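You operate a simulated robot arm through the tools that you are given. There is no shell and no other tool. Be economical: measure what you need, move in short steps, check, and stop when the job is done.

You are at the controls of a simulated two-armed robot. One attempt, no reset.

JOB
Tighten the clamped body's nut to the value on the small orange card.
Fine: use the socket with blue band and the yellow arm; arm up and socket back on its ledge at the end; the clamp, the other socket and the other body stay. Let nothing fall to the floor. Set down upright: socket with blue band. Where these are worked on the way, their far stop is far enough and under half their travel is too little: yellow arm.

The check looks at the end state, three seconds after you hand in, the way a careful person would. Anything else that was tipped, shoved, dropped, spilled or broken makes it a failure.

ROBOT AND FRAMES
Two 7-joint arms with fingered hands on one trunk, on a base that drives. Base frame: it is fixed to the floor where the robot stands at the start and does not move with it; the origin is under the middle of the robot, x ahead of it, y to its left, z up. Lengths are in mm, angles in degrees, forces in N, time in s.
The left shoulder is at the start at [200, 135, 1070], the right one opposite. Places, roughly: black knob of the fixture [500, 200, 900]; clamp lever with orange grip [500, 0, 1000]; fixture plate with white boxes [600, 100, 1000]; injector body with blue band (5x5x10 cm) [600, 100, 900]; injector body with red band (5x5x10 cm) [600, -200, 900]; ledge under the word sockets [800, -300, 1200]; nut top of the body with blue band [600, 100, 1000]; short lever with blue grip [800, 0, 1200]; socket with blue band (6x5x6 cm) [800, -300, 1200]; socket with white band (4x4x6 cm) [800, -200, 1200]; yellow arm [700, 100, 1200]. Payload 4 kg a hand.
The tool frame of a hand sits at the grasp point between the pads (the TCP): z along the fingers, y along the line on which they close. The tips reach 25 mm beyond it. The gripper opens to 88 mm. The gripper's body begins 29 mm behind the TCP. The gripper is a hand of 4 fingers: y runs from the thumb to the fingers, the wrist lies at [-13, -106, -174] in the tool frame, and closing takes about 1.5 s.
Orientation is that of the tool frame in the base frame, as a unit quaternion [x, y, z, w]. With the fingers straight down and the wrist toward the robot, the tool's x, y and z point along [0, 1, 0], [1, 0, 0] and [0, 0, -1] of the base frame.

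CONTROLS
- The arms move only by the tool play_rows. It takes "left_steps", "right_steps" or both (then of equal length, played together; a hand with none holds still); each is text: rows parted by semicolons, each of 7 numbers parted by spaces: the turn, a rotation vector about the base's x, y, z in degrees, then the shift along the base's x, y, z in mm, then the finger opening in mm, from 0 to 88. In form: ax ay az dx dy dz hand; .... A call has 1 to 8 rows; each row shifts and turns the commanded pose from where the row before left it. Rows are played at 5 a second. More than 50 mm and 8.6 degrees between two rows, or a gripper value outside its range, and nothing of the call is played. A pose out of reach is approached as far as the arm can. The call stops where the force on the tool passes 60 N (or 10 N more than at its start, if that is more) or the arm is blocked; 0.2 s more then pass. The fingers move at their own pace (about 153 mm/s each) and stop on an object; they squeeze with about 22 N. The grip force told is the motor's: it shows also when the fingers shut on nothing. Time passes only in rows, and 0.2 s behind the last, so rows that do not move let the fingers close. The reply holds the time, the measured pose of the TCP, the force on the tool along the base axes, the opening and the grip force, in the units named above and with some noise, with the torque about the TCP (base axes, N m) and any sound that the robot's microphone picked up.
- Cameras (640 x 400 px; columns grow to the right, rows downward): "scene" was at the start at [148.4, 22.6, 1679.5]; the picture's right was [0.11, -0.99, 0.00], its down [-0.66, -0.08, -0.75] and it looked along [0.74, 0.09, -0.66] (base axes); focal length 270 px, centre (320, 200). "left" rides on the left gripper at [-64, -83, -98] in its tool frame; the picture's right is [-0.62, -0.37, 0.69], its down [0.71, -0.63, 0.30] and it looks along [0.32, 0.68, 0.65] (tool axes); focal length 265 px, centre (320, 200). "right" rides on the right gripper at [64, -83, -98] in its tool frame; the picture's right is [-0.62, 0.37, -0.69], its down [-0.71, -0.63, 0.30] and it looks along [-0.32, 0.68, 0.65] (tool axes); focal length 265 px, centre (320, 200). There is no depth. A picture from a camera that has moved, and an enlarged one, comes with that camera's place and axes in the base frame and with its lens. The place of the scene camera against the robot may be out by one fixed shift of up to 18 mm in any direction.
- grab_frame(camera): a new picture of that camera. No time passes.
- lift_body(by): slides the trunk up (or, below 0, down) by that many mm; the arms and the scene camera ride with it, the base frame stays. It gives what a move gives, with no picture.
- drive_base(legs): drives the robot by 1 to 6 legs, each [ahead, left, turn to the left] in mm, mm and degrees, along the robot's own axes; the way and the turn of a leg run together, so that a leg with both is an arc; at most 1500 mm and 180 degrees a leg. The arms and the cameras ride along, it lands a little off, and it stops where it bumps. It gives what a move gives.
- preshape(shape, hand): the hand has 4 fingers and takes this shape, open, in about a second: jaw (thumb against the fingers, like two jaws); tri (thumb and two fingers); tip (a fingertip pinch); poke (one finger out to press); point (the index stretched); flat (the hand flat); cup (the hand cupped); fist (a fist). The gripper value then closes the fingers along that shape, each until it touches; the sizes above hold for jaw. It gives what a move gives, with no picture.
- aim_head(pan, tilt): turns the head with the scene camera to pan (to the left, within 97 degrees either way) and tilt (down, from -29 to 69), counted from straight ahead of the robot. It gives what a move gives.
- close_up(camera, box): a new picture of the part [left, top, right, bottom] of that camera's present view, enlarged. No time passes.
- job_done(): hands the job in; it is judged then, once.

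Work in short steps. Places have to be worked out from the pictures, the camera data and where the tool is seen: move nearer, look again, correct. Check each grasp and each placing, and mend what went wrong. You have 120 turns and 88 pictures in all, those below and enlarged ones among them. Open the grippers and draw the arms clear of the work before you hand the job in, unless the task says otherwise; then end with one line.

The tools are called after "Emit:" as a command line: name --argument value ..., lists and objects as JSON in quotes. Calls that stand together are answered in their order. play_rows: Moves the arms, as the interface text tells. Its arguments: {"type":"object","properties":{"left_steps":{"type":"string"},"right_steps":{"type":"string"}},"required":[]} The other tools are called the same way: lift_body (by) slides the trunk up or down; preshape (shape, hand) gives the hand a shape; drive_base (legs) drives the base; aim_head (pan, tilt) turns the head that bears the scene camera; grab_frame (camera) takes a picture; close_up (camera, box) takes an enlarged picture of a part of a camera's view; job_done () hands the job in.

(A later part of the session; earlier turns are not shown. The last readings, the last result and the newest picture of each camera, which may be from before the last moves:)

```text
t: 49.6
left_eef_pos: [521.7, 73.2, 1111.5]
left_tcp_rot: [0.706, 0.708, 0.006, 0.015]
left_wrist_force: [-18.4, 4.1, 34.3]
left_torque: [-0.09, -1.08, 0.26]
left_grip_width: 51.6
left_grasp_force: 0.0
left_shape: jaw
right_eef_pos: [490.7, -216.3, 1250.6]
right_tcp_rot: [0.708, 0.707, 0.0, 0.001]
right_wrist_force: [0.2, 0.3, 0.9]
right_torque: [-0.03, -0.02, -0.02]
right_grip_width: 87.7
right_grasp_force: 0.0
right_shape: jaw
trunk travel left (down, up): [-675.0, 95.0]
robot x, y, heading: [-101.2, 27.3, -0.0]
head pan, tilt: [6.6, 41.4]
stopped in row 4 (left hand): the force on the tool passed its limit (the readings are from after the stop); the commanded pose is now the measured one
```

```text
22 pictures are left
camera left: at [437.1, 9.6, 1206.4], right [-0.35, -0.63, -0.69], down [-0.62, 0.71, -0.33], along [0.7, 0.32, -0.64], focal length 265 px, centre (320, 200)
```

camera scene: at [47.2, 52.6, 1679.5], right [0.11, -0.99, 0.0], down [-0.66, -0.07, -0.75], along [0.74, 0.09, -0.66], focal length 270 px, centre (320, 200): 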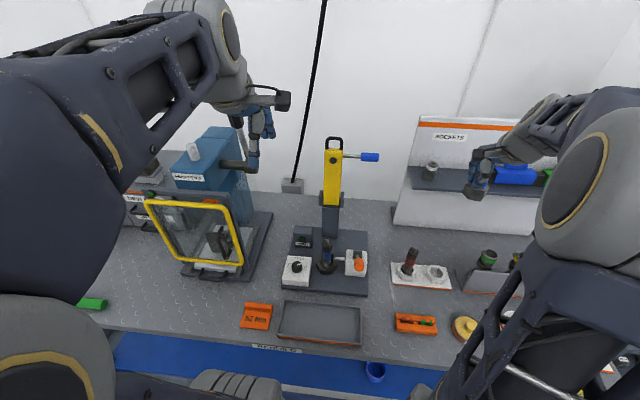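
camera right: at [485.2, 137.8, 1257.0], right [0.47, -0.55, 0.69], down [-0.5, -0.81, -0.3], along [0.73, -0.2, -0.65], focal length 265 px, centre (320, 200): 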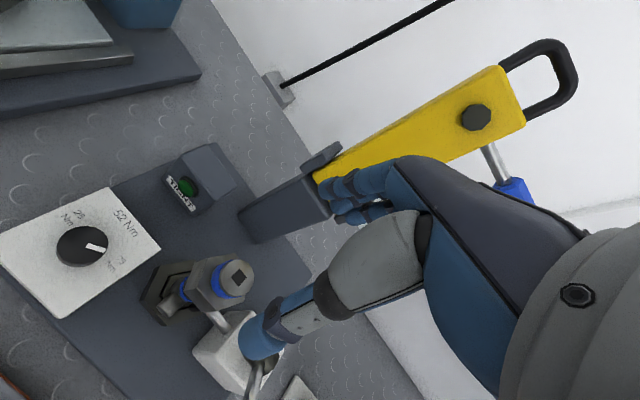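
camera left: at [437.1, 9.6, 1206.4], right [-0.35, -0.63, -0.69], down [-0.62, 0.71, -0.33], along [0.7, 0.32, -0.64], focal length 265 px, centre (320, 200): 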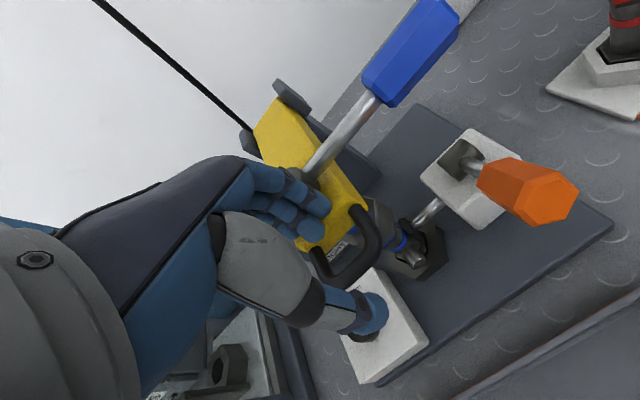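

Force limit reached: likely the stop (arm on the socket). I raise the left hand straight up and check with the scene view whether the arm stays and is fully down.

Emit:
play_rows --left_steps "0 0 0 0 0 20 75; 0 0 0 0 0 40 80; 0 0 0 -10 20 40 80; 0 0 0 -20 40 15 80; 0 0 0 -20 40 0 80; 0 0 0 0 45 0 80; 0 0 0 0 30 0 80"

Emit:
close_up --camera "scene" --box '[270, 150, 400, 300]'

Emit:
grab_frame --camera "right"

```text
t: 51.2
left_eef_pos: [474.0, 244.6, 1223.4]
left_tcp_rot: [0.708, 0.706, 0.004, 0.011]
left_wrist_force: [-0.1, 0.3, -0.5]
left_torque: [-0.01, 0.0, 0.03]
left_grip_width: 79.8
left_grasp_force: 0.1
left_shape: jaw
right_eef_pos: [491.8, -216.9, 1249.5]
right_tcp_rot: [0.707, 0.707, 0.0, 0.001]
right_wrist_force: [-0.2, 0.1, -0.4]
right_torque: [0.02, 0.0, -0.02]
right_grip_width: 87.7
right_grasp_force: 0.0
right_shape: jaw
trunk travel left (down, up): [-675.0, 95.0]
robot x, y, heading: [-104.0, 29.7, -0.3]
head pan, tilt: [6.6, 41.4]
```

```text
2.67 times, centred on (335, 225) of scene
camera zoom: at [46.8, 52.3, 1679.5], right [0.11, -0.99, 0.0], down [-0.66, -0.07, -0.75], along [0.74, 0.09, -0.66], focal length 721 px, centre (280, 133)
```

zoom: 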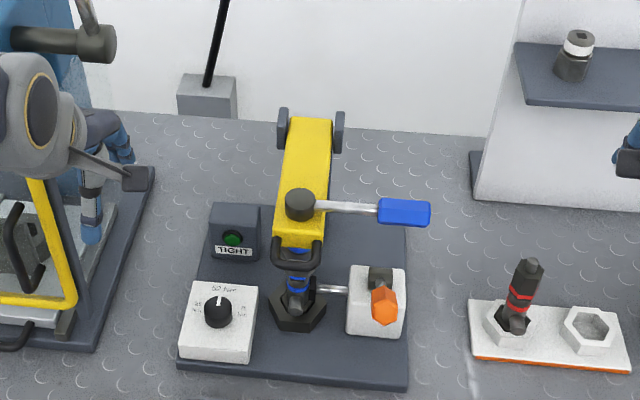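

```text
20 pictures are left
camera right: at [407.8, -151.5, 1348.4], right [0.37, -0.62, 0.69], down [-0.63, -0.71, -0.3], along [0.68, -0.32, -0.65], focal length 265 px, centre (320, 200)
```

right: 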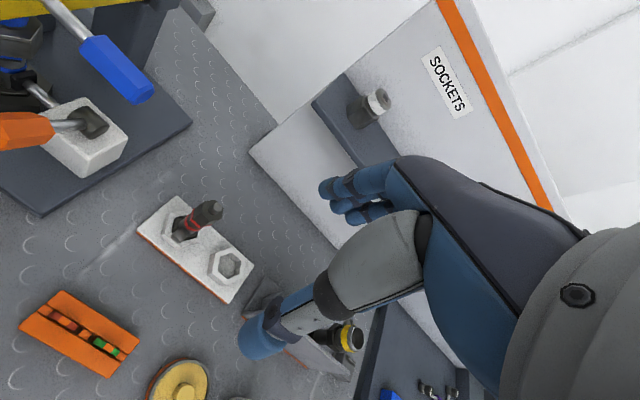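

The arm is down with its collar right above the socket axis (579,79) and stays there. The blue lever points −y (grip centre ~(583,−36)); tightening (clockwise) means swinging it toward the robot. I bring the closed right hand behind the lever (+x side).

Emit:
play_rows --right_steps "0 0 0 35 15 0 30; 0 0 0 40 20 0 5; 0 0 0 40 20 0 0; 0 0 0 35 25 0 0; 0 0 0 0 45 -10 0; 0 0 0 0 40 -20 0; 0 0 0 0 0 -40 0; 0 0 0 0 0 0 0"

Emit:
grab_frame --camera "right"

```text
t: 53.0
left_eef_pos: [474.1, 245.0, 1223.9]
left_tcp_rot: [0.707, 0.708, 0.004, 0.011]
left_wrist_force: [0.5, -0.5, -0.8]
left_torque: [-0.02, -0.03, -0.03]
left_grip_width: 79.8
left_grasp_force: 0.0
left_shape: jaw
right_eef_pos: [643.8, -49.6, 1180.0]
right_tcp_rot: [0.707, 0.707, 0.0, -0.001]
right_wrist_force: [0.2, -0.9, -0.2]
right_torque: [-0.02, 0.0, -0.01]
right_grip_width: 0.1
right_grasp_force: 22.1
right_shape: jaw
trunk travel left (down, up): [-675.0, 95.0]
robot x, y, heading: [-100.4, 34.1, 0.3]
head pan, tilt: [6.6, 41.4]
```

```text
19 pictures are left
camera right: at [558.5, 14.5, 1278.5], right [0.37, -0.62, 0.69], down [-0.63, -0.71, -0.3], along [0.68, -0.33, -0.65], focal length 265 px, centre (320, 200)
```

right: 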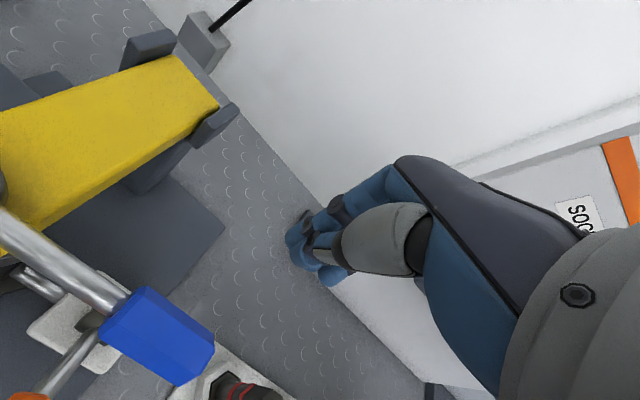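

Lever grip centre ≈(579,−33,1098). I lower the closed hand behind it and start pushing toward the robot, listening for sounds.

Emit:
play_rows --right_steps "0 0 0 0 5 -38 0; 0 0 0 0 5 -37 0; 0 0 0 -17 0 0 0; 0 0 0 -16 0 0 0; 0 0 0 -10 0 0 0; 0 0 0 -10 -1 0 0; 0 0 0 -10 -1 0 0; 0 0 0 0 0 0 0"

Emit:
grab_frame --camera "right"

```text
t: 54.8
left_eef_pos: [474.7, 246.3, 1223.6]
left_tcp_rot: [0.707, 0.707, 0.003, 0.011]
left_wrist_force: [-0.1, -0.6, 0.7]
left_torque: [0.03, -0.03, -0.02]
left_grip_width: 79.7
left_grasp_force: 0.0
left_shape: jaw
right_eef_pos: [578.1, -43.3, 1104.3]
right_tcp_rot: [0.707, 0.707, 0.0, 0.001]
right_wrist_force: [1.5, 0.6, 0.7]
right_torque: [0.01, -0.03, 0.01]
right_grip_width: 0.1
right_grasp_force: 22.3
right_shape: jaw
trunk travel left (down, up): [-675.0, 95.0]
robot x, y, heading: [-101.2, 27.8, -0.0]
head pan, tilt: [6.6, 41.4]
```

```text
18 pictures are left
camera right: at [493.4, 21.4, 1203.3], right [0.37, -0.62, 0.69], down [-0.63, -0.71, -0.3], along [0.68, -0.32, -0.65], focal length 265 px, centre (320, 200)
```

right: 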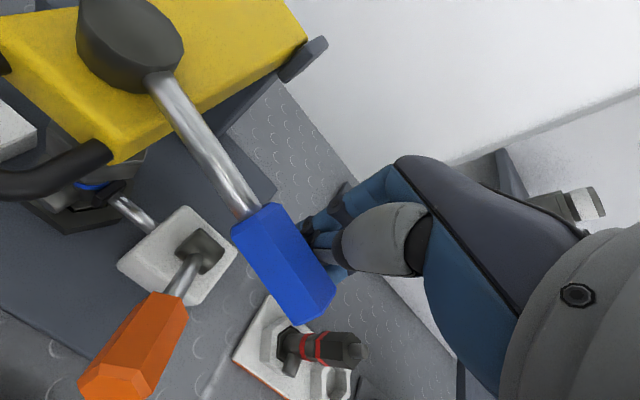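

The lever has swung about 12° with light force. Keep pushing along the arc.

Emit:
play_rows --right_steps "0 0 0 -10 2 0 0; 0 0 0 -10 3 0 0; 0 0 0 -10 4 0 0; 0 0 0 -10 4 0 0; 0 0 0 -9 4 0 0; 0 0 0 -9 5 0 0; 0 0 0 0 0 0 0"

Emit:
grab_frame --camera "right"

```text
t: 56.4
left_eef_pos: [473.5, 245.5, 1223.5]
left_tcp_rot: [0.706, 0.708, 0.003, 0.011]
left_wrist_force: [0.4, -0.7, 0.2]
left_torque: [-0.02, 0.0, 0.01]
left_grip_width: 79.9
left_grasp_force: 0.1
left_shape: jaw
right_eef_pos: [521.5, -22.3, 1105.7]
right_tcp_rot: [0.707, 0.707, -0.001, 0.0]
right_wrist_force: [1.6, -1.3, -1.2]
right_torque: [-0.05, 0.03, 0.01]
right_grip_width: 0.0
right_grasp_force: 22.5
right_shape: jaw
trunk travel left (down, up): [-675.0, 95.0]
robot x, y, heading: [-99.6, 29.8, 0.3]
head pan, tilt: [6.6, 41.4]
```

```text
17 pictures are left
camera right: at [436.9, 43.4, 1204.9], right [0.37, -0.62, 0.69], down [-0.63, -0.71, -0.3], along [0.68, -0.33, -0.65], focal length 265 px, centre (320, 200)
```

right: 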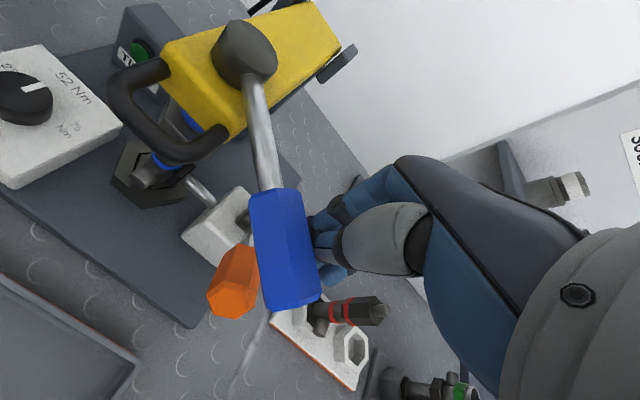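

Lever about 40°, still light. Continue to ~65°.

Emit:
play_rows --right_steps "0 0 0 -9 5 0 0; 0 0 0 -8 6 0 0; 0 0 0 -8 7 0 0; 0 0 0 -7 7 0 0; 0 0 0 -7 8 0 0; 0 0 0 -6 8 0 0; 0 0 0 0 0 0 0"

Emit:
grab_frame --camera "right"

```text
t: 57.5
left_eef_pos: [476.0, 243.5, 1223.2]
left_tcp_rot: [0.707, 0.707, 0.004, 0.011]
left_wrist_force: [1.2, 0.6, 0.3]
left_torque: [0.03, 0.01, 0.03]
left_grip_width: 79.9
left_grasp_force: 0.0
left_shape: jaw
right_eef_pos: [490.5, -4.7, 1109.5]
right_tcp_rot: [0.718, 0.696, 0.004, 0.007]
right_wrist_force: [10.5, -16.7, -3.0]
right_torque: [-0.19, -0.07, -0.2]
right_grip_width: 0.0
right_grasp_force: 21.8
right_shape: jaw
trunk travel left (down, up): [-675.0, 95.0]
robot x, y, heading: [-102.5, 29.0, -0.2]
head pan, tilt: [6.6, 41.4]
stopped in row 5 (right hand): the force on the tool passed its limit (the readings are from after the stop); the commanded pose is now the measured one
```

```text
16 pictures are left
camera right: at [407.8, 63.6, 1206.2], right [0.34, -0.63, 0.7], down [-0.65, -0.7, -0.31], along [0.68, -0.35, -0.64], focal length 265 px, centre (320, 200)
```

right: 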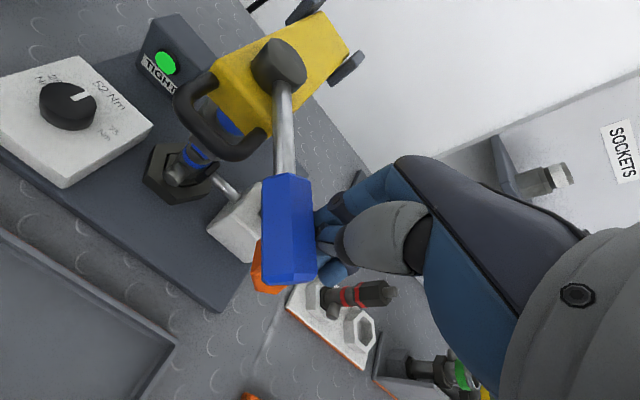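

The lever hit its stop and the TIGHT lamp is now bright green. The lever now blocks grasping the handle sides, so I go round it with the right hand and swing it back (watching that the lamp stays lit).

Emit:
play_rows --right_steps "0 0 0 8 -12 0 0; 0 0 0 0 -5 40 0; 0 0 0 -10 0 40 0; 0 0 0 -35 30 0 0; 0 0 0 -15 35 0 0; 0 0 0 0 5 -40 0; 0 0 0 0 0 -40 0; 0 0 0 0 0 0 0"

Emit:
grab_frame --camera "right"

```text
t: 59.3
left_eef_pos: [473.1, 245.2, 1224.3]
left_tcp_rot: [0.707, 0.707, 0.003, 0.011]
left_wrist_force: [0.5, 0.7, -0.8]
left_torque: [0.01, 0.0, -0.01]
left_grip_width: 80.0
left_grasp_force: 0.0
left_shape: jaw
right_eef_pos: [438.2, 53.6, 1108.6]
right_tcp_rot: [0.715, 0.699, 0.004, 0.005]
right_wrist_force: [0.2, -0.3, 0.2]
right_torque: [0.03, -0.01, 0.02]
right_grip_width: 0.1
right_grasp_force: 21.8
right_shape: jaw
trunk travel left (down, up): [-675.0, 95.0]
robot x, y, heading: [-102.3, 27.5, -0.2]
head pan, tilt: [6.6, 41.4]
```

```text
15 pictures are left
camera right: at [354.1, 120.9, 1206.5], right [0.34, -0.63, 0.7], down [-0.64, -0.7, -0.31], along [0.68, -0.34, -0.64], focal length 265 px, centre (320, 200)
```

right: 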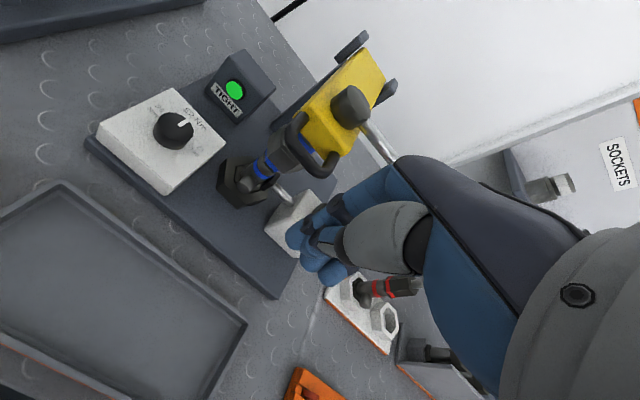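

Lamp stays lit with the lever free. Push the lever back toward −y along its arc.

Emit:
play_rows --right_steps "0 0 0 15 -9 0 0; 0 0 0 15 -9 0 0; 0 0 0 13 -20 0 0; 0 0 0 13 -19 0 0; 0 0 0 12 -10 0 0; 0 0 0 12 -9 0 0; 0 0 0 14 -7 0 0; 0 0 0 14 -6 0 0"

Emit:
grab_frame --camera "right"

```text
t: 61.1
left_eef_pos: [475.5, 244.9, 1224.0]
left_tcp_rot: [0.708, 0.707, 0.003, 0.011]
left_wrist_force: [-0.5, 0.1, -1.1]
left_torque: [0.0, 0.01, 0.02]
left_grip_width: 80.0
left_grasp_force: 0.0
left_shape: jaw
right_eef_pos: [546.1, -37.1, 1112.0]
right_tcp_rot: [0.715, 0.699, 0.003, 0.006]
right_wrist_force: [0.1, 0.0, 0.1]
right_torque: [-0.01, 0.02, 0.02]
right_grip_width: 0.1
right_grasp_force: 22.3
right_shape: jaw
trunk travel left (down, up): [-675.0, 95.0]
robot x, y, heading: [-100.7, 28.0, -0.0]
head pan, tilt: [6.6, 41.4]
```

```text
14 pictures are left
camera right: at [462.6, 30.2, 1208.1], right [0.34, -0.63, 0.7], down [-0.64, -0.7, -0.31], along [0.68, -0.34, -0.64], focal length 265 px, centre (320, 200)
```

right: 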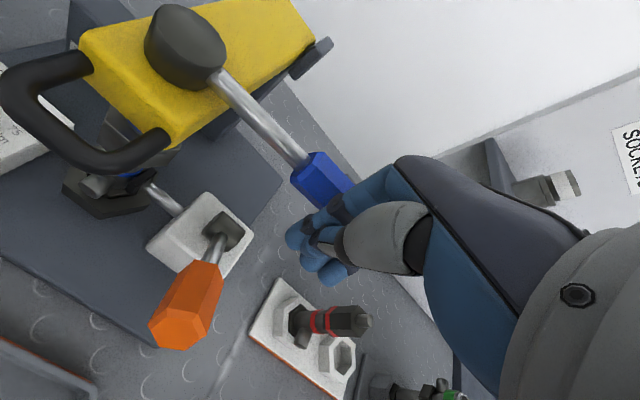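

Lever is back pointing −y. I withdraw the right hand to the right while yawing the left hand (−90°) above the handle so it can squeeze the loop from both sides along y.

Emit:
play_rows --right_steps "0 0 0 -10 0 40 0; 0 0 0 -10 -20 40 20; 0 0 0 -10 -40 20 50; 0 0 0 -10 -45 10 88; 0 0 0 -10 -45 10 88; 0 0 0 0 -45 10 88; 0 0 0 0 0 0 88; 0 0 0 0 0 0 88" --left_steps "0 0 -7.5 0 0 0 88; 0 0 -7.5 0 0 0 88; 0 0 -7.5 0 0 0 88; 0 0 -7.5 0 0 0 88; 0 0 -7.5 5 -5 0 88; 0 0 -7.5 5 -20 0 88; 0 0 -7.5 5 -30 0 88; 0 0 -7.5 5 -30 0 88"

Emit:
play_rows --left_steps "0 0 -7.5 5 -20 0 88; 0 0 -7.5 5 -20 0 88; 0 0 -7.5 5 -20 0 88; 0 0 -7.5 5 -19 0 88; 0 0 0 0 0 -35 88; 0 0 0 0 0 0 88"

Emit:
grab_frame --camera "left"

Emit:
close_up --camera "scene" --box '[270, 150, 400, 300]'

```text
t: 62.9
left_eef_pos: [492.1, 157.3, 1220.9]
left_tcp_rot: [0.966, 0.258, -0.002, 0.012]
left_wrist_force: [0.3, -0.2, -1.0]
left_torque: [-0.02, 0.01, 0.01]
left_grip_width: 87.6
left_grasp_force: 0.0
left_shape: jaw
right_eef_pos: [492.3, -230.5, 1240.8]
right_tcp_rot: [0.715, 0.699, 0.004, 0.005]
right_wrist_force: [0.2, 1.2, 0.3]
right_torque: [0.02, 0.0, 0.02]
right_grip_width: 88.0
right_grasp_force: 0.0
right_shape: jaw
trunk travel left (down, up): [-675.0, 95.0]
robot x, y, heading: [-101.8, 28.2, -0.1]
head pan, tilt: [6.6, 41.4]
```

```text
t: 64.3
left_eef_pos: [515.3, 79.1, 1187.3]
left_tcp_rot: [1.0, 0.0, -0.004, 0.012]
left_wrist_force: [0.2, 0.3, -0.1]
left_torque: [-0.01, -0.03, -0.04]
left_grip_width: 87.6
left_grasp_force: 0.2
left_shape: jaw
right_eef_pos: [492.5, -231.0, 1238.6]
right_tcp_rot: [0.716, 0.698, 0.003, 0.006]
right_wrist_force: [-0.1, 0.0, -0.6]
right_torque: [-0.03, -0.01, 0.02]
right_grip_width: 88.0
right_grasp_force: 0.1
right_shape: jaw
trunk travel left (down, up): [-675.0, 95.0]
robot x, y, heading: [-104.3, 30.5, -0.0]
head pan, tilt: [6.6, 41.4]
```

```text
13 pictures are left
camera left: at [453.0, 164.8, 1283.1], right [-0.63, 0.35, -0.69], down [0.71, 0.62, -0.33], along [0.32, -0.7, -0.64], focal length 265 px, centre (320, 200)
```

left: 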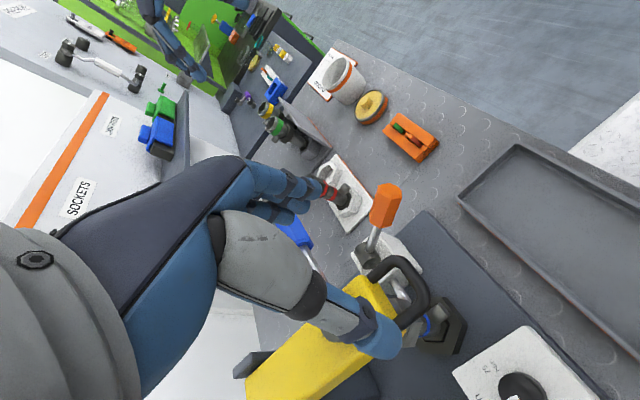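

```text
2.67 times, centred on (335, 225) of scene
camera zoom: at [47.1, 52.0, 1679.5], right [0.11, -0.99, 0.0], down [-0.66, -0.07, -0.75], along [0.74, 0.08, -0.66], focal length 721 px, centre (280, 133)
```

zoom: 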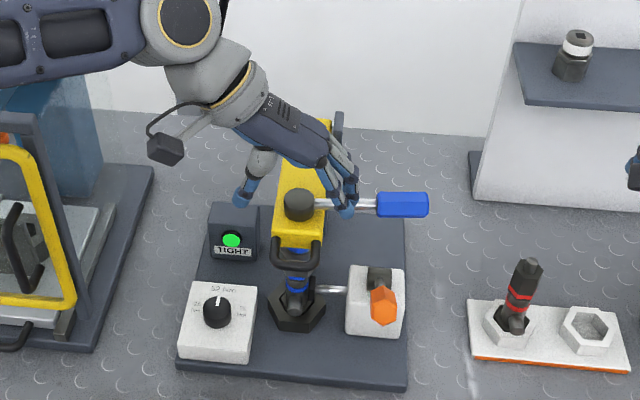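

Rays put the handle bar at about (517,84,1057). I lower the left hand to straddle the loop in y and squeeze.

Emit:
play_rows --left_steps "0 0 0 1 5 -43 80; 0 0 0 0 0 -43 80; 0 0 0 0 0 -38 80; 0 0 0 0 0 0 60; 0 0 0 0 0 0 40; 0 0 0 0 0 0 30; 0 0 0 0 0 0 25; 0 0 0 0 0 0 25"

Emit:
grab_frame --camera "left"

```text
t: 66.1
left_eef_pos: [513.5, 86.0, 1063.7]
left_tcp_rot: [1.0, 0.0, -0.006, 0.011]
left_wrist_force: [-6.5, 5.5, -1.8]
left_torque: [-0.16, -0.11, -0.22]
left_grip_width: 26.9
left_grasp_force: 22.4
left_shape: jaw
right_eef_pos: [493.0, -230.8, 1239.5]
right_tcp_rot: [0.715, 0.699, 0.003, 0.005]
right_wrist_force: [-0.4, 0.0, 0.6]
right_torque: [-0.03, -0.01, -0.03]
right_grip_width: 87.7
right_grasp_force: 0.1
right_shape: jaw
trunk travel left (down, up): [-675.0, 95.0]
robot x, y, heading: [-101.7, 29.4, 0.0]
head pan, tilt: [6.6, 41.4]
```

```text
11 pictures are left
camera left: at [452.5, 170.7, 1160.1], right [-0.63, 0.35, -0.69], down [0.71, 0.62, -0.33], along [0.32, -0.7, -0.64], focal length 265 px, centre (320, 200)
```

left: 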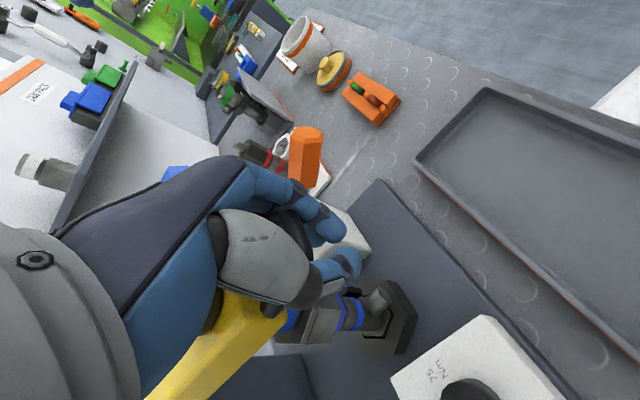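

Fingers wrapped the loop from both sides and partly beneath. Lift along the arc ~20° and check.

Emit:
play_rows --left_steps "0 0 0 1 0 20 22; 0 0 0 3 0 20 22; 0 0 0 4 0 20 22; 0 0 0 6 0 20 22; 0 0 0 0 0 0 22"

Emit:
grab_frame --camera "left"

```text
t: 67.3
left_eef_pos: [528.9, 84.4, 1143.9]
left_tcp_rot: [1.0, 0.0, -0.004, 0.011]
left_wrist_force: [-0.2, -5.8, -1.8]
left_torque: [0.13, 0.1, -0.07]
left_grip_width: 22.7
left_grasp_force: 22.0
left_shape: jaw
right_eef_pos: [493.7, -231.5, 1238.9]
right_tcp_rot: [0.716, 0.698, 0.003, 0.006]
right_wrist_force: [-0.3, 0.6, -0.7]
right_torque: [-0.01, -0.03, -0.01]
right_grip_width: 87.8
right_grasp_force: 0.1
right_shape: jaw
trunk travel left (down, up): [-675.0, 95.0]
robot x, y, heading: [-102.8, 31.0, -0.2]
head pan, tilt: [6.6, 41.4]
```

```text
10 pictures are left
camera left: at [466.8, 171.2, 1240.2], right [-0.63, 0.35, -0.7], down [0.71, 0.62, -0.32], along [0.32, -0.7, -0.64], focal length 265 px, centre (320, 200)
```

left: 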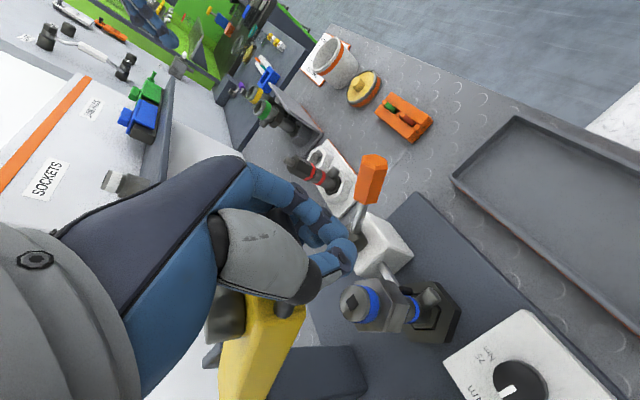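

The arm rises with the hand, and the socket stayed on the nut. Continue the arc to ~30° from upright.

Emit:
play_rows --left_steps "0 0 0 8 0 20 20; 0 0 0 10 0 19 20; 0 0 0 11 0 18 20; 0 0 0 13 0 17 20; 0 0 0 14 0 16 20; 0 0 0 16 0 14 20; 0 0 0 17 0 13 20; 0 0 0 18 0 11 20"

Emit:
grab_frame --camera "left"

```text
t: 68.4
left_eef_pos: [543.3, 94.6, 1176.7]
left_tcp_rot: [1.0, -0.002, -0.003, 0.017]
left_wrist_force: [15.1, -36.9, -12.3]
left_torque: [0.89, 0.41, 0.14]
left_grip_width: 16.5
left_grasp_force: 22.2
left_shape: jaw
left hand out of reach, approached as far as the arm can: row 1, 2, 3, 4, 5
right_eef_pos: [493.2, -233.9, 1239.6]
right_tcp_rot: [0.717, 0.697, 0.003, 0.005]
right_wrist_force: [0.3, -0.2, -0.8]
right_torque: [-0.02, 0.04, 0.01]
right_grip_width: 88.3
right_grasp_force: 0.1
right_shape: jaw
trunk travel left (down, up): [-675.0, 95.0]
robot x, y, heading: [-104.8, 27.1, -0.3]
head pan, tilt: [6.6, 41.4]
stopped in row 5 (left hand): the force on the tool passed its limit (the readings are from after the stop); the commanded pose is now the measured one
```

```text
9 pictures are left
camera left: at [481.3, 181.3, 1272.4], right [-0.62, 0.35, -0.7], down [0.72, 0.62, -0.33], along [0.32, -0.71, -0.63], focal length 265 px, centre (320, 200)
```

left: 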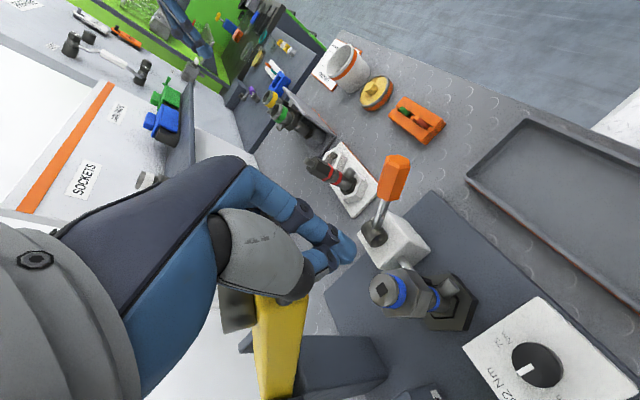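

The left wrist ran out of reach at this yaw. The arm seems to hold itself by friction (no weight was felt), so I open carefully, back off toward the robot, and check it stays.

Emit:
play_rows --left_steps "0 0 0 0 -6 -3 35; 0 0 0 0 0 0 60; 0 0 0 0 0 0 88; 0 0 0 0 0 0 88; 0 0 0 -30 0 0 88; 0 0 0 -40 0 0 88; 0 0 5 -10 20 20 60; 0 0 7 0 20 20 30"

Emit:
close_up --camera "scene" --box '[250, 110, 410, 300]'

```text
t: 70.2
left_eef_pos: [464.5, 136.4, 1215.4]
left_tcp_rot: [0.994, 0.105, -0.001, 0.015]
left_wrist_force: [0.4, 0.8, -0.4]
left_torque: [0.0, 0.05, -0.01]
left_grip_width: 30.1
left_grasp_force: 0.1
left_shape: jaw
right_eef_pos: [492.5, -232.5, 1238.6]
right_tcp_rot: [0.715, 0.699, 0.003, 0.005]
right_wrist_force: [0.0, 0.0, 0.6]
right_torque: [-0.01, -0.01, 0.0]
right_grip_width: 88.1
right_grasp_force: 0.0
right_shape: jaw
trunk travel left (down, up): [-675.0, 95.0]
robot x, y, heading: [-99.5, 26.5, -0.3]
head pan, tilt: [6.6, 41.4]
```

```text
2.11 times, centred on (330, 205) of scene
camera zoom: at [47.6, 51.6, 1679.4], right [0.11, -0.99, 0.0], down [-0.66, -0.07, -0.75], along [0.74, 0.08, -0.66], focal length 569 px, centre (299, 190)
```

zoom: 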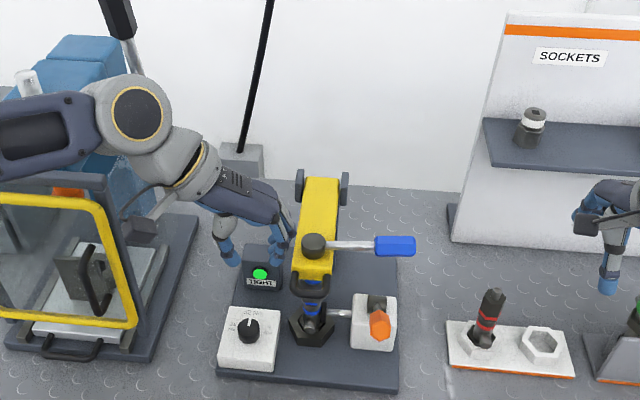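

The arm sank back onto the socket (lamp still lit, all in place). I need more wrist range: I'll raise the left hand, turn the robot 30° right standing further left, and raise the trunk, so the same grip is within the arm's range all the way up.

Emit:
play_rows --left_steps "0 0 0 -10 10 40 60; 0 0 0 -10 10 40 60; 0 0 0 0 0 0 60"

Emit:
drive_base --legs '[[0, 0, -30], [-85, 252, 0]]'

Emit:
lift_body --by 90

```text
t: 71.0
left_eef_pos: [444.3, 157.9, 1295.5]
left_tcp_rot: [0.994, 0.105, -0.001, 0.014]
left_wrist_force: [-1.4, -0.3, 0.3]
left_torque: [0.02, 0.02, 0.03]
left_grip_width: 59.5
left_grasp_force: 0.0
left_shape: jaw
right_eef_pos: [492.5, -232.3, 1239.1]
right_tcp_rot: [0.716, 0.698, 0.003, 0.006]
right_wrist_force: [0.3, -0.3, 0.5]
right_torque: [0.01, 0.0, -0.03]
right_grip_width: 87.7
right_grasp_force: 0.1
right_shape: jaw
trunk travel left (down, up): [-675.0, 95.0]
robot x, y, heading: [-100.0, 31.3, 0.2]
head pan, tilt: [6.6, 41.4]
```

```text
t: 74.4
left_eef_pos: [488.0, 125.1, 1296.7]
left_tcp_rot: [0.987, -0.163, -0.005, 0.015]
left_wrist_force: [0.0, 0.3, -0.2]
left_torque: [0.01, -0.05, 0.02]
left_grip_width: 59.7
left_grasp_force: 0.1
left_shape: jaw
right_eef_pos: [329.8, -235.3, 1239.9]
right_tcp_rot: [0.875, 0.484, 0.001, 0.006]
right_wrist_force: [0.1, -1.0, 0.7]
right_torque: [0.01, 0.05, 0.02]
right_grip_width: 87.7
right_grasp_force: 0.1
right_shape: jaw
trunk travel left (down, up): [-675.0, 95.0]
robot x, y, heading: [-43.9, 294.0, -31.0]
head pan, tilt: [6.6, 41.4]
```

```text
t: 75.6
left_eef_pos: [487.6, 124.4, 1386.4]
left_tcp_rot: [0.987, -0.163, -0.005, 0.014]
left_wrist_force: [-0.4, 0.3, 0.2]
left_torque: [-0.02, -0.01, -0.03]
left_grip_width: 59.8
left_grasp_force: 0.1
left_shape: jaw
right_eef_pos: [330.9, -235.0, 1329.6]
right_tcp_rot: [0.876, 0.483, 0.001, 0.007]
right_wrist_force: [-0.5, -1.0, -0.1]
right_torque: [0.0, 0.01, -0.01]
right_grip_width: 87.8
right_grasp_force: 0.1
right_shape: jaw
trunk travel left (down, up): [-765.0, 5.0]
robot x, y, heading: [-46.2, 293.3, -30.9]
head pan, tilt: [6.6, 41.4]
```

Robot is at (−46,293) heading −31°, trunk up 90. Bring the left hand back to yaw −90° over the handle.

Emit:
play_rows --left_steps "0 0 6.3 6 -8 -40 80; 0 0 6.3 6 -8 -40 80; 0 0 6.2 6 -8 -40 80; 0 0 0 6 -8 -40 80; 0 0 0 4 -7 -36 80; 0 0 0 0 0 0 80"

Emit:
grab_frame --camera "left"

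```text
t: 77.0
left_eef_pos: [517.0, 90.5, 1190.3]
left_tcp_rot: [1.0, 0.0, -0.002, 0.015]
left_wrist_force: [-1.2, 0.5, -0.3]
left_torque: [0.0, -0.01, 0.0]
left_grip_width: 80.0
left_grasp_force: 0.1
left_shape: jaw
right_eef_pos: [330.1, -235.0, 1328.7]
right_tcp_rot: [0.876, 0.483, 0.001, 0.006]
right_wrist_force: [0.3, 1.1, 0.0]
right_torque: [0.03, 0.0, 0.03]
right_grip_width: 88.0
right_grasp_force: 0.0
right_shape: jaw
trunk travel left (down, up): [-765.0, 5.0]
robot x, y, heading: [-45.9, 295.0, -31.0]
head pan, tilt: [6.6, 41.4]
```

```text
7 pictures are left
camera left: at [454.9, 176.3, 1285.0], right [-0.62, 0.35, -0.7], down [0.71, 0.62, -0.33], along [0.32, -0.7, -0.64], focal length 265 px, centre (320, 200)
```

left: 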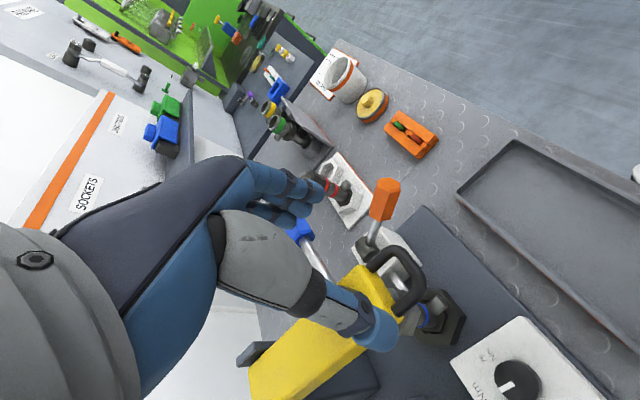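

The handle is in the same relative place. Descend and squeeze, slightly deeper over the legs (x≈522).

Emit:
play_rows --left_steps "0 0 0 5 -5 -43 80; 0 0 0 0 0 -43 80; 0 0 0 0 0 -41 80; 0 0 0 0 0 0 60; 0 0 0 0 0 0 40; 0 0 0 0 0 0 28; 0 0 0 0 0 0 22; 0 0 0 0 0 0 20"

```text
t: 78.8
left_eef_pos: [522.8, 81.1, 1064.0]
left_tcp_rot: [1.0, -0.001, -0.004, 0.015]
left_wrist_force: [-3.3, 0.5, -2.4]
left_torque: [-0.09, -0.08, -0.26]
left_grip_width: 31.6
left_grasp_force: 21.5
left_shape: jaw
right_eef_pos: [330.5, -235.9, 1329.5]
right_tcp_rot: [0.876, 0.483, 0.001, 0.006]
right_wrist_force: [-0.1, 1.0, 0.4]
right_torque: [0.01, 0.03, -0.01]
right_grip_width: 88.0
right_grasp_force: 0.1
right_shape: jaw
trunk travel left (down, up): [-765.0, 5.0]
robot x, y, heading: [-45.0, 294.7, -31.0]
head pan, tilt: [6.6, 41.4]
```

Firm grip (31.6 mm). Lift along the arc 40°.

Emit:
play_rows --left_steps "0 0 0 1 0 20 18; 0 0 0 3 0 20 18; 0 0 0 4 0 20 18; 0 0 0 6 0 20 18; 0 0 0 8 0 19 18; 0 0 0 10 0 18 18; 0 0 0 11 0 18 18; 0 0 0 13 0 16 18"

```text
t: 80.6
left_eef_pos: [576.3, 78.6, 1214.2]
left_tcp_rot: [1.0, -0.001, -0.002, 0.015]
left_wrist_force: [-1.1, -4.5, -0.2]
left_torque: [0.0, 0.03, -0.14]
left_grip_width: 20.0
left_grasp_force: 21.7
left_shape: jaw
right_eef_pos: [330.3, -235.0, 1330.0]
right_tcp_rot: [0.875, 0.483, 0.001, 0.006]
right_wrist_force: [0.2, 0.2, -0.2]
right_torque: [0.0, 0.01, 0.03]
right_grip_width: 88.1
right_grasp_force: 0.1
right_shape: jaw
trunk travel left (down, up): [-765.0, 5.0]
robot x, y, heading: [-46.0, 291.4, -30.6]
head pan, tilt: [6.6, 41.4]
```

Still holding something (20 mm, low force). Continue the arc.

Emit:
play_rows --left_steps "0 0 0 14 0 15 16; 0 0 0 15 0 14 16; 0 0 0 17 0 13 16; 0 0 0 18 0 11 16; 0 0 0 19 0 10 16; 0 0 0 19 0 8 16"

Emit:
grab_frame --camera "left"

```text
t: 81.7
left_eef_pos: [554.2, 82.7, 1234.8]
left_tcp_rot: [0.996, -0.074, -0.039, -0.015]
left_wrist_force: [-0.7, 0.4, -1.1]
left_torque: [0.03, 0.07, -0.03]
left_grip_width: 16.2
left_grasp_force: 0.1
left_shape: jaw
right_eef_pos: [320.1, -231.5, 1334.5]
right_tcp_rot: [0.875, 0.484, 0.004, 0.007]
right_wrist_force: [-0.5, -0.2, -1.0]
right_torque: [-0.05, 0.03, -0.01]
right_grip_width: 87.8
right_grasp_force: 0.0
right_shape: jaw
trunk travel left (down, up): [-765.0, 5.0]
robot x, y, heading: [-48.9, 294.2, -30.9]
head pan, tilt: [6.6, 41.4]
stopped in row 5 (left hand): the arm was blocked; the commanded pose is now the measured one
```

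```text
6 pictures are left
camera left: at [512.1, 170.5, 1340.3], right [-0.61, 0.48, -0.63], down [0.77, 0.53, -0.34], along [0.17, -0.7, -0.7], focal length 265 px, centre (320, 200)
```

left: 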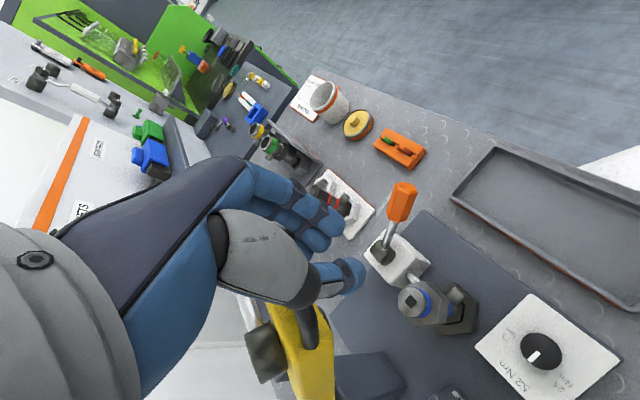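

The left arm got blocked near its limit and lost the handle; the arm itself felt almost weightless when lifted. New plan: with the left hand closed, in front of the bar, press lightly +x and carry the bar up the arc by friction. First re-orient the hand (yaw ≈ −39°, upright) in front of the handle.

Emit:
play_rows --left_steps "-2 -4.3 0 -30 0 0 16; 0 0 8.5 -12 0 0 10; 0 0 8.5 -12 0 0 0; 0 0 8.5 -12 0 0 0; 0 0 8.5 -10 0 0 0; 0 0 8.5 -8 0 0 0; 0 0 8.5 0 0 0 0; 0 0 8.5 0 0 0 0"

Emit:
close_up --camera "left" --box '[180, 60, 640, 400]'

```text
t: 83.5
left_eef_pos: [485.7, 78.6, 1234.3]
left_tcp_rot: [0.91, 0.415, 0.017, -0.002]
left_wrist_force: [-0.3, 0.4, -0.3]
left_torque: [-0.03, 0.01, 0.02]
left_grip_width: 0.1
left_grasp_force: 22.2
left_shape: jaw
right_eef_pos: [329.7, -234.0, 1329.2]
right_tcp_rot: [0.875, 0.484, 0.002, 0.006]
right_wrist_force: [0.5, -0.5, 0.4]
right_torque: [-0.01, 0.0, 0.0]
right_grip_width: 87.9
right_grasp_force: 0.1
right_shape: jaw
trunk travel left (down, up): [-765.0, 5.0]
robot x, y, heading: [-51.0, 297.4, -30.6]
head pan, tilt: [6.6, 41.4]
```

```text
1.18 times, centred on (410, 230) of left
camera zoom: at [379.2, 83.2, 1328.4], right [-0.66, -0.21, -0.72], down [0.0, 0.96, -0.29], along [0.75, -0.19, -0.63], focal length 312 px, centre (214, 165)
```

zoom: 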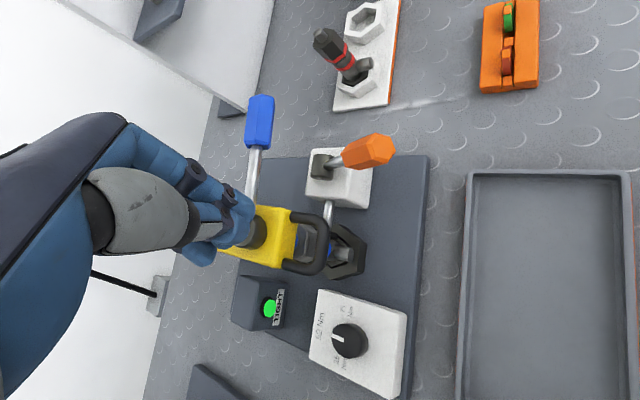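

The arm has settled down again (bar ≈(518,80,1058–1085)). I drop the closed left hand in front of the bar, then press lightly +x.

Emit:
play_rows --left_steps "0 0 0 -20 2 -20 0; 0 0 0 -4 0 -48 0; 0 0 0 0 0 -48 0; 0 0 0 0 0 -45 0; 0 0 0 6 0 0 0; 0 0 0 6 0 0 0; 0 0 0 0 0 0 0"

```text
t: 85.1
left_eef_pos: [491.4, 72.8, 1077.4]
left_tcp_rot: [0.902, 0.433, -0.001, -0.001]
left_wrist_force: [-21.3, -2.8, 6.5]
left_torque: [0.05, -0.09, 0.16]
left_grip_width: 0.0
left_grasp_force: 21.5
left_shape: jaw
left hand out of reach, approached as far as the arm can: row 1, 2, 3, 4
right_eef_pos: [328.0, -235.1, 1329.3]
right_tcp_rot: [0.875, 0.484, 0.002, 0.005]
right_wrist_force: [-0.2, 0.3, 0.2]
right_torque: [0.04, -0.01, 0.01]
right_grip_width: 88.0
right_grasp_force: 0.1
right_shape: jaw
trunk travel left (down, up): [-765.0, 5.0]
robot x, y, heading: [-48.3, 295.6, -30.8]
head pan, tilt: [6.6, 41.4]
```

Pressing on the bar with ~21 N in x. Now carry it up along the arc, small first steps, and read the force.

Emit:
play_rows --left_steps "0 0 0 2 0 10 0; 0 0 0 3 0 10 0; 0 0 0 3 0 10 0; 0 0 0 4 0 10 0"

```text
t: 86.1
left_eef_pos: [506.5, 72.7, 1117.4]
left_tcp_rot: [0.901, 0.434, 0.001, 0.0]
left_wrist_force: [0.2, -0.3, -0.4]
left_torque: [0.02, 0.01, 0.0]
left_grip_width: 0.0
left_grasp_force: 22.1
left_shape: jaw
right_eef_pos: [329.4, -232.8, 1328.3]
right_tcp_rot: [0.875, 0.484, 0.002, 0.006]
right_wrist_force: [-0.2, 0.6, -0.5]
right_torque: [0.05, -0.01, 0.0]
right_grip_width: 87.9
right_grasp_force: 0.1
right_shape: jaw
trunk travel left (down, up): [-765.0, 5.0]
robot x, y, heading: [-49.4, 294.1, -30.9]
head pan, tilt: [6.6, 41.4]
```

Friction alone lost the bar. Better: lift from beneath with the left hand held as a horizontal rod (fingers pointing right, from the free left side). I raise the hand, back the base off 200 mm, and re-orient the hand.

Emit:
play_rows --left_steps "0 0 0 0 5 40 0; 0 0 0 -10 20 40 0; 0 0 0 -20 30 20 0"

Emit:
drive_base --legs '[[-200, 0, 0]]'

Emit:
play_rows --left_steps "0 0 8.4 0 10 0 0; 0 0 8.4 0 10 0 0; 0 0 8.4 0 10 0 0; 0 0 8.4 0 10 0 0; 0 0 8.4 0 0 0 0; 0 0 8.4 0 0 0 0; 0 0 8.2 0 0 0 0; 0 0 0 0 0 0 0"

```text
t: 86.9
left_eef_pos: [495.6, 118.0, 1223.2]
left_tcp_rot: [0.901, 0.435, 0.001, -0.001]
left_wrist_force: [0.0, 0.0, -0.1]
left_torque: [0.02, 0.0, -0.01]
left_grip_width: 0.0
left_grasp_force: 21.5
left_shape: jaw
left hand out of reach, approached as far as the arm can: row 3
right_eef_pos: [328.8, -233.4, 1329.6]
right_tcp_rot: [0.875, 0.484, 0.001, 0.006]
right_wrist_force: [-0.3, -1.0, 0.1]
right_torque: [0.02, 0.01, -0.02]
right_grip_width: 87.9
right_grasp_force: 0.1
right_shape: jaw
trunk travel left (down, up): [-765.0, 5.0]
robot x, y, heading: [-49.4, 296.1, -30.9]
head pan, tilt: [6.6, 41.4]
```

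```text
t: 88.5
left_eef_pos: [322.1, 220.2, 1222.9]
left_tcp_rot: [0.901, 0.433, 0.001, -0.001]
left_wrist_force: [-0.4, -0.3, 0.7]
left_torque: [-0.03, 0.0, -0.01]
left_grip_width: 0.2
left_grasp_force: 22.1
left_shape: jaw
right_eef_pos: [155.9, -130.6, 1329.4]
right_tcp_rot: [0.875, 0.483, 0.001, 0.006]
right_wrist_force: [-0.6, 0.5, 0.3]
right_torque: [-0.03, -0.02, 0.0]
right_grip_width: 88.0
right_grasp_force: 0.0
right_shape: jaw
trunk travel left (down, up): [-765.0, 5.0]
robot x, y, heading: [-224.7, 398.5, -31.1]
head pan, tilt: [6.6, 41.4]
```

```text
t: 90.3
left_eef_pos: [331.5, 254.2, 1226.3]
left_tcp_rot: [0.573, 0.82, 0.0, 0.0]
left_wrist_force: [0.1, 0.0, 0.2]
left_torque: [0.02, 0.0, 0.02]
left_grip_width: 0.0
left_grasp_force: 21.9
left_shape: jaw
left hand out of reach, approached as far as the arm can: row 1, 2
right_eef_pos: [155.0, -131.2, 1330.0]
right_tcp_rot: [0.876, 0.483, 0.002, 0.006]
right_wrist_force: [0.1, 0.2, -0.2]
right_torque: [-0.01, 0.01, 0.0]
right_grip_width: 87.8
right_grasp_force: 0.0
right_shape: jaw
trunk travel left (down, up): [-765.0, 5.0]
robot x, y, heading: [-217.8, 398.9, -30.9]
head pan, tilt: [6.6, 41.4]
```

Yaw is +20° now. Roll the hand about its closing axis so the fingers point to −y (forward-right), moving it out in front meanwhile.

Emit:
play_rows --left_steps "-8 -2.9 0 20 -9 -3 0; -8 -2.9 0 20 -9 -3 0; -8 -2.9 0 20 -9 -3 0; -8 -2.9 0 20 -9 -3 0; -8 -2.9 0 20 -9 -3 0; -8 -2.9 0 20 -9 -3 0; -8 -2.9 0 15 -9 0 0; -8 -2.9 0 15 -9 0 0"

Emit:
play_rows --left_steps "-8 -2.9 0 0 0 0 0; -8 -2.9 0 0 0 0 0; -5 -1.8 0 0 0 0 0; 0 0 0 0 0 0 0"

Emit:
grab_frame --camera "scene"

```text
t: 92.1
left_eef_pos: [484.0, 181.4, 1210.8]
left_tcp_rot: [0.474, 0.679, -0.322, 0.459]
left_wrist_force: [0.8, -0.5, 0.8]
left_torque: [0.0, -0.03, 0.03]
left_grip_width: 0.0
left_grasp_force: 21.7
left_shape: jaw
right_eef_pos: [154.8, -131.0, 1329.7]
right_tcp_rot: [0.876, 0.483, 0.001, 0.007]
right_wrist_force: [-0.5, -0.6, -0.1]
right_torque: [0.0, 0.01, -0.04]
right_grip_width: 87.5
right_grasp_force: 0.0
right_shape: jaw
trunk travel left (down, up): [-765.0, 5.0]
robot x, y, heading: [-224.6, 400.8, -31.0]
head pan, tilt: [6.6, 41.4]
```

```text
t: 93.1
left_eef_pos: [481.9, 182.1, 1209.5]
left_tcp_rot: [0.404, 0.577, -0.408, 0.581]
left_wrist_force: [0.6, -0.6, 0.0]
left_torque: [0.02, 0.03, 0.01]
left_grip_width: 0.0
left_grasp_force: 22.5
left_shape: jaw
right_eef_pos: [155.1, -130.6, 1329.0]
right_tcp_rot: [0.875, 0.483, 0.001, 0.005]
right_wrist_force: [0.3, -0.6, 0.6]
right_torque: [-0.01, 0.03, 0.01]
right_grip_width: 87.7
right_grasp_force: 0.0
right_shape: jaw
trunk travel left (down, up): [-765.0, 5.0]
robot x, y, heading: [-223.2, 396.7, -31.1]
head pan, tilt: [6.6, 41.4]
```

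```text
4 pictures are left
camera scene: at [-88.6, 344.8, 1769.5], right [-0.41, -0.91, 0.0], down [-0.6, 0.27, -0.75], along [0.68, -0.31, -0.66], focal length 270 px, centre (320, 200)
```

scene: 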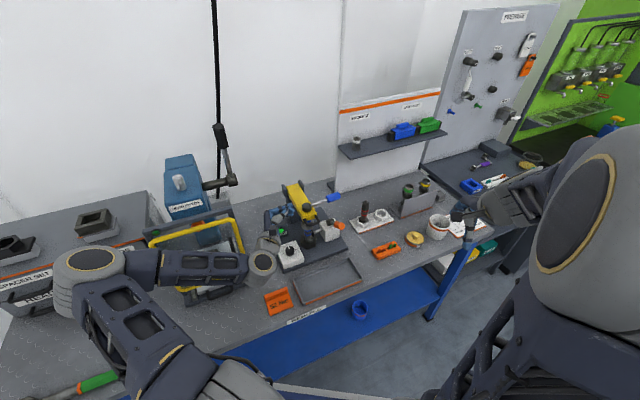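

The hand is a horizontal rod now (fingers along (0.34,−0.94,0)). I bring it down in front of the handle and slide it under the bar, with force guarding.

Emit:
play_rows --left_steps "0 0 0 -20 -17 -30 0; 0 0 0 -20 -17 -30 0; 0 0 0 -20 -17 -30 0; 0 0 0 0 -15 -37 0; 0 0 0 0 -15 -37 0; 0 0 0 0 -15 -36 0; 0 0 0 0 0 0 0"

Emit:
play_rows --left_steps "0 0 0 25 0 0 0; 0 0 0 25 0 0 0; 0 0 0 25 0 0 0; 0 0 0 10 0 0 0; 0 0 0 0 0 0 0"

```text
t: 94.7
left_eef_pos: [454.4, 189.1, 1115.6]
left_tcp_rot: [0.404, 0.578, -0.407, 0.58]
left_wrist_force: [0.2, 0.3, 0.1]
left_torque: [-0.01, 0.04, 0.01]
left_grip_width: 0.0
left_grasp_force: 21.8
left_shape: jaw
left hand out of reach, approached as far as the arm can: row 2, 3, 4, 5, 6
right_eef_pos: [154.8, -131.2, 1329.4]
right_tcp_rot: [0.875, 0.484, 0.002, 0.007]
right_wrist_force: [0.7, 0.6, 0.3]
right_torque: [0.02, 0.03, 0.0]
right_grip_width: 88.0
right_grasp_force: 0.1
right_shape: jaw
trunk travel left (down, up): [-765.0, 5.0]
robot x, y, heading: [-225.8, 396.6, -30.7]
head pan, tilt: [6.6, 41.4]
```

```text
t: 95.9
left_eef_pos: [539.8, 191.4, 1112.3]
left_tcp_rot: [0.404, 0.577, -0.408, 0.58]
left_wrist_force: [0.5, 0.2, -0.5]
left_torque: [0.04, -0.04, 0.01]
left_grip_width: 0.0
left_grasp_force: 22.0
left_shape: jaw
right_eef_pos: [156.3, -130.6, 1328.5]
right_tcp_rot: [0.875, 0.484, 0.002, 0.007]
right_wrist_force: [0.7, -0.2, 0.3]
right_torque: [0.0, -0.02, -0.01]
right_grip_width: 88.0
right_grasp_force: 0.0
right_shape: jaw
trunk travel left (down, up): [-765.0, 5.0]
robot x, y, heading: [-223.7, 396.6, -30.9]
head pan, tilt: [6.6, 41.4]
```

The retreat was limited by being too close to the shoulder. I'll instead come in from the left side: first down to about (470,190,1010).

Emit:
play_rows --left_steps "0 0 0 -20 0 -34 0; 0 0 0 -20 0 -34 0; 0 0 0 -20 0 -34 0; 0 0 0 -8 0 0 0; 0 0 0 0 0 0 0"

```text
t: 97.1
left_eef_pos: [478.0, 228.9, 1075.4]
left_tcp_rot: [0.405, 0.578, -0.407, 0.579]
left_wrist_force: [-0.4, -0.7, 0.2]
left_torque: [0.03, 0.02, 0.02]
left_grip_width: 0.1
left_grasp_force: 22.2
left_shape: jaw
left hand out of reach, approached as far as the arm can: row 1, 2, 3
right_eef_pos: [154.5, -131.4, 1329.8]
right_tcp_rot: [0.875, 0.484, 0.002, 0.007]
right_wrist_force: [0.8, -0.2, 0.3]
right_torque: [-0.01, 0.02, 0.0]
right_grip_width: 88.0
right_grasp_force: 0.2
right_shape: jaw
trunk travel left (down, up): [-765.0, 5.0]
robot x, y, heading: [-223.5, 396.3, -30.7]
head pan, tilt: [6.6, 41.4]
```

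Lower the trunk 60 mm to get the hand to z≈1015 with the arm in its easy range.

Emit:
lift_body --by -60

Emit:
play_rows --left_steps "0 0 0 0 -20 0 0; 0 0 0 0 -20 0 0; 0 0 0 0 0 0 0"

```text
t: 98.1
left_eef_pos: [479.4, 227.7, 1016.1]
left_tcp_rot: [0.404, 0.578, -0.408, 0.579]
left_wrist_force: [0.5, 0.2, -0.2]
left_torque: [0.0, -0.03, 0.03]
left_grip_width: 0.0
left_grasp_force: 22.0
left_shape: jaw
right_eef_pos: [155.2, -131.5, 1269.4]
right_tcp_rot: [0.875, 0.483, 0.002, 0.007]
right_wrist_force: [-0.8, 0.7, 0.5]
right_torque: [-0.02, -0.01, -0.03]
right_grip_width: 88.1
right_grasp_force: 0.1
right_shape: jaw
trunk travel left (down, up): [-705.0, 65.0]
robot x, y, heading: [-224.4, 395.3, -31.0]
head pan, tilt: [6.6, 41.4]
```

```text
t: 98.9
left_eef_pos: [480.5, 203.6, 1033.9]
left_tcp_rot: [0.405, 0.579, -0.408, 0.578]
left_wrist_force: [-0.1, -0.3, -0.6]
left_torque: [0.04, 0.0, 0.01]
left_grip_width: 0.0
left_grasp_force: 22.4
left_shape: jaw
left hand out of reach, approached as far as the arm can: row 1, 2
right_eef_pos: [154.8, -130.7, 1268.8]
right_tcp_rot: [0.875, 0.483, 0.001, 0.006]
right_wrist_force: [-0.3, -0.2, -0.6]
right_torque: [0.01, 0.0, 0.03]
right_grip_width: 87.9
right_grasp_force: 0.0
right_shape: jaw
trunk travel left (down, up): [-705.0, 65.0]
robot x, y, heading: [-224.0, 396.3, -30.7]
head pan, tilt: [6.6, 41.4]
```

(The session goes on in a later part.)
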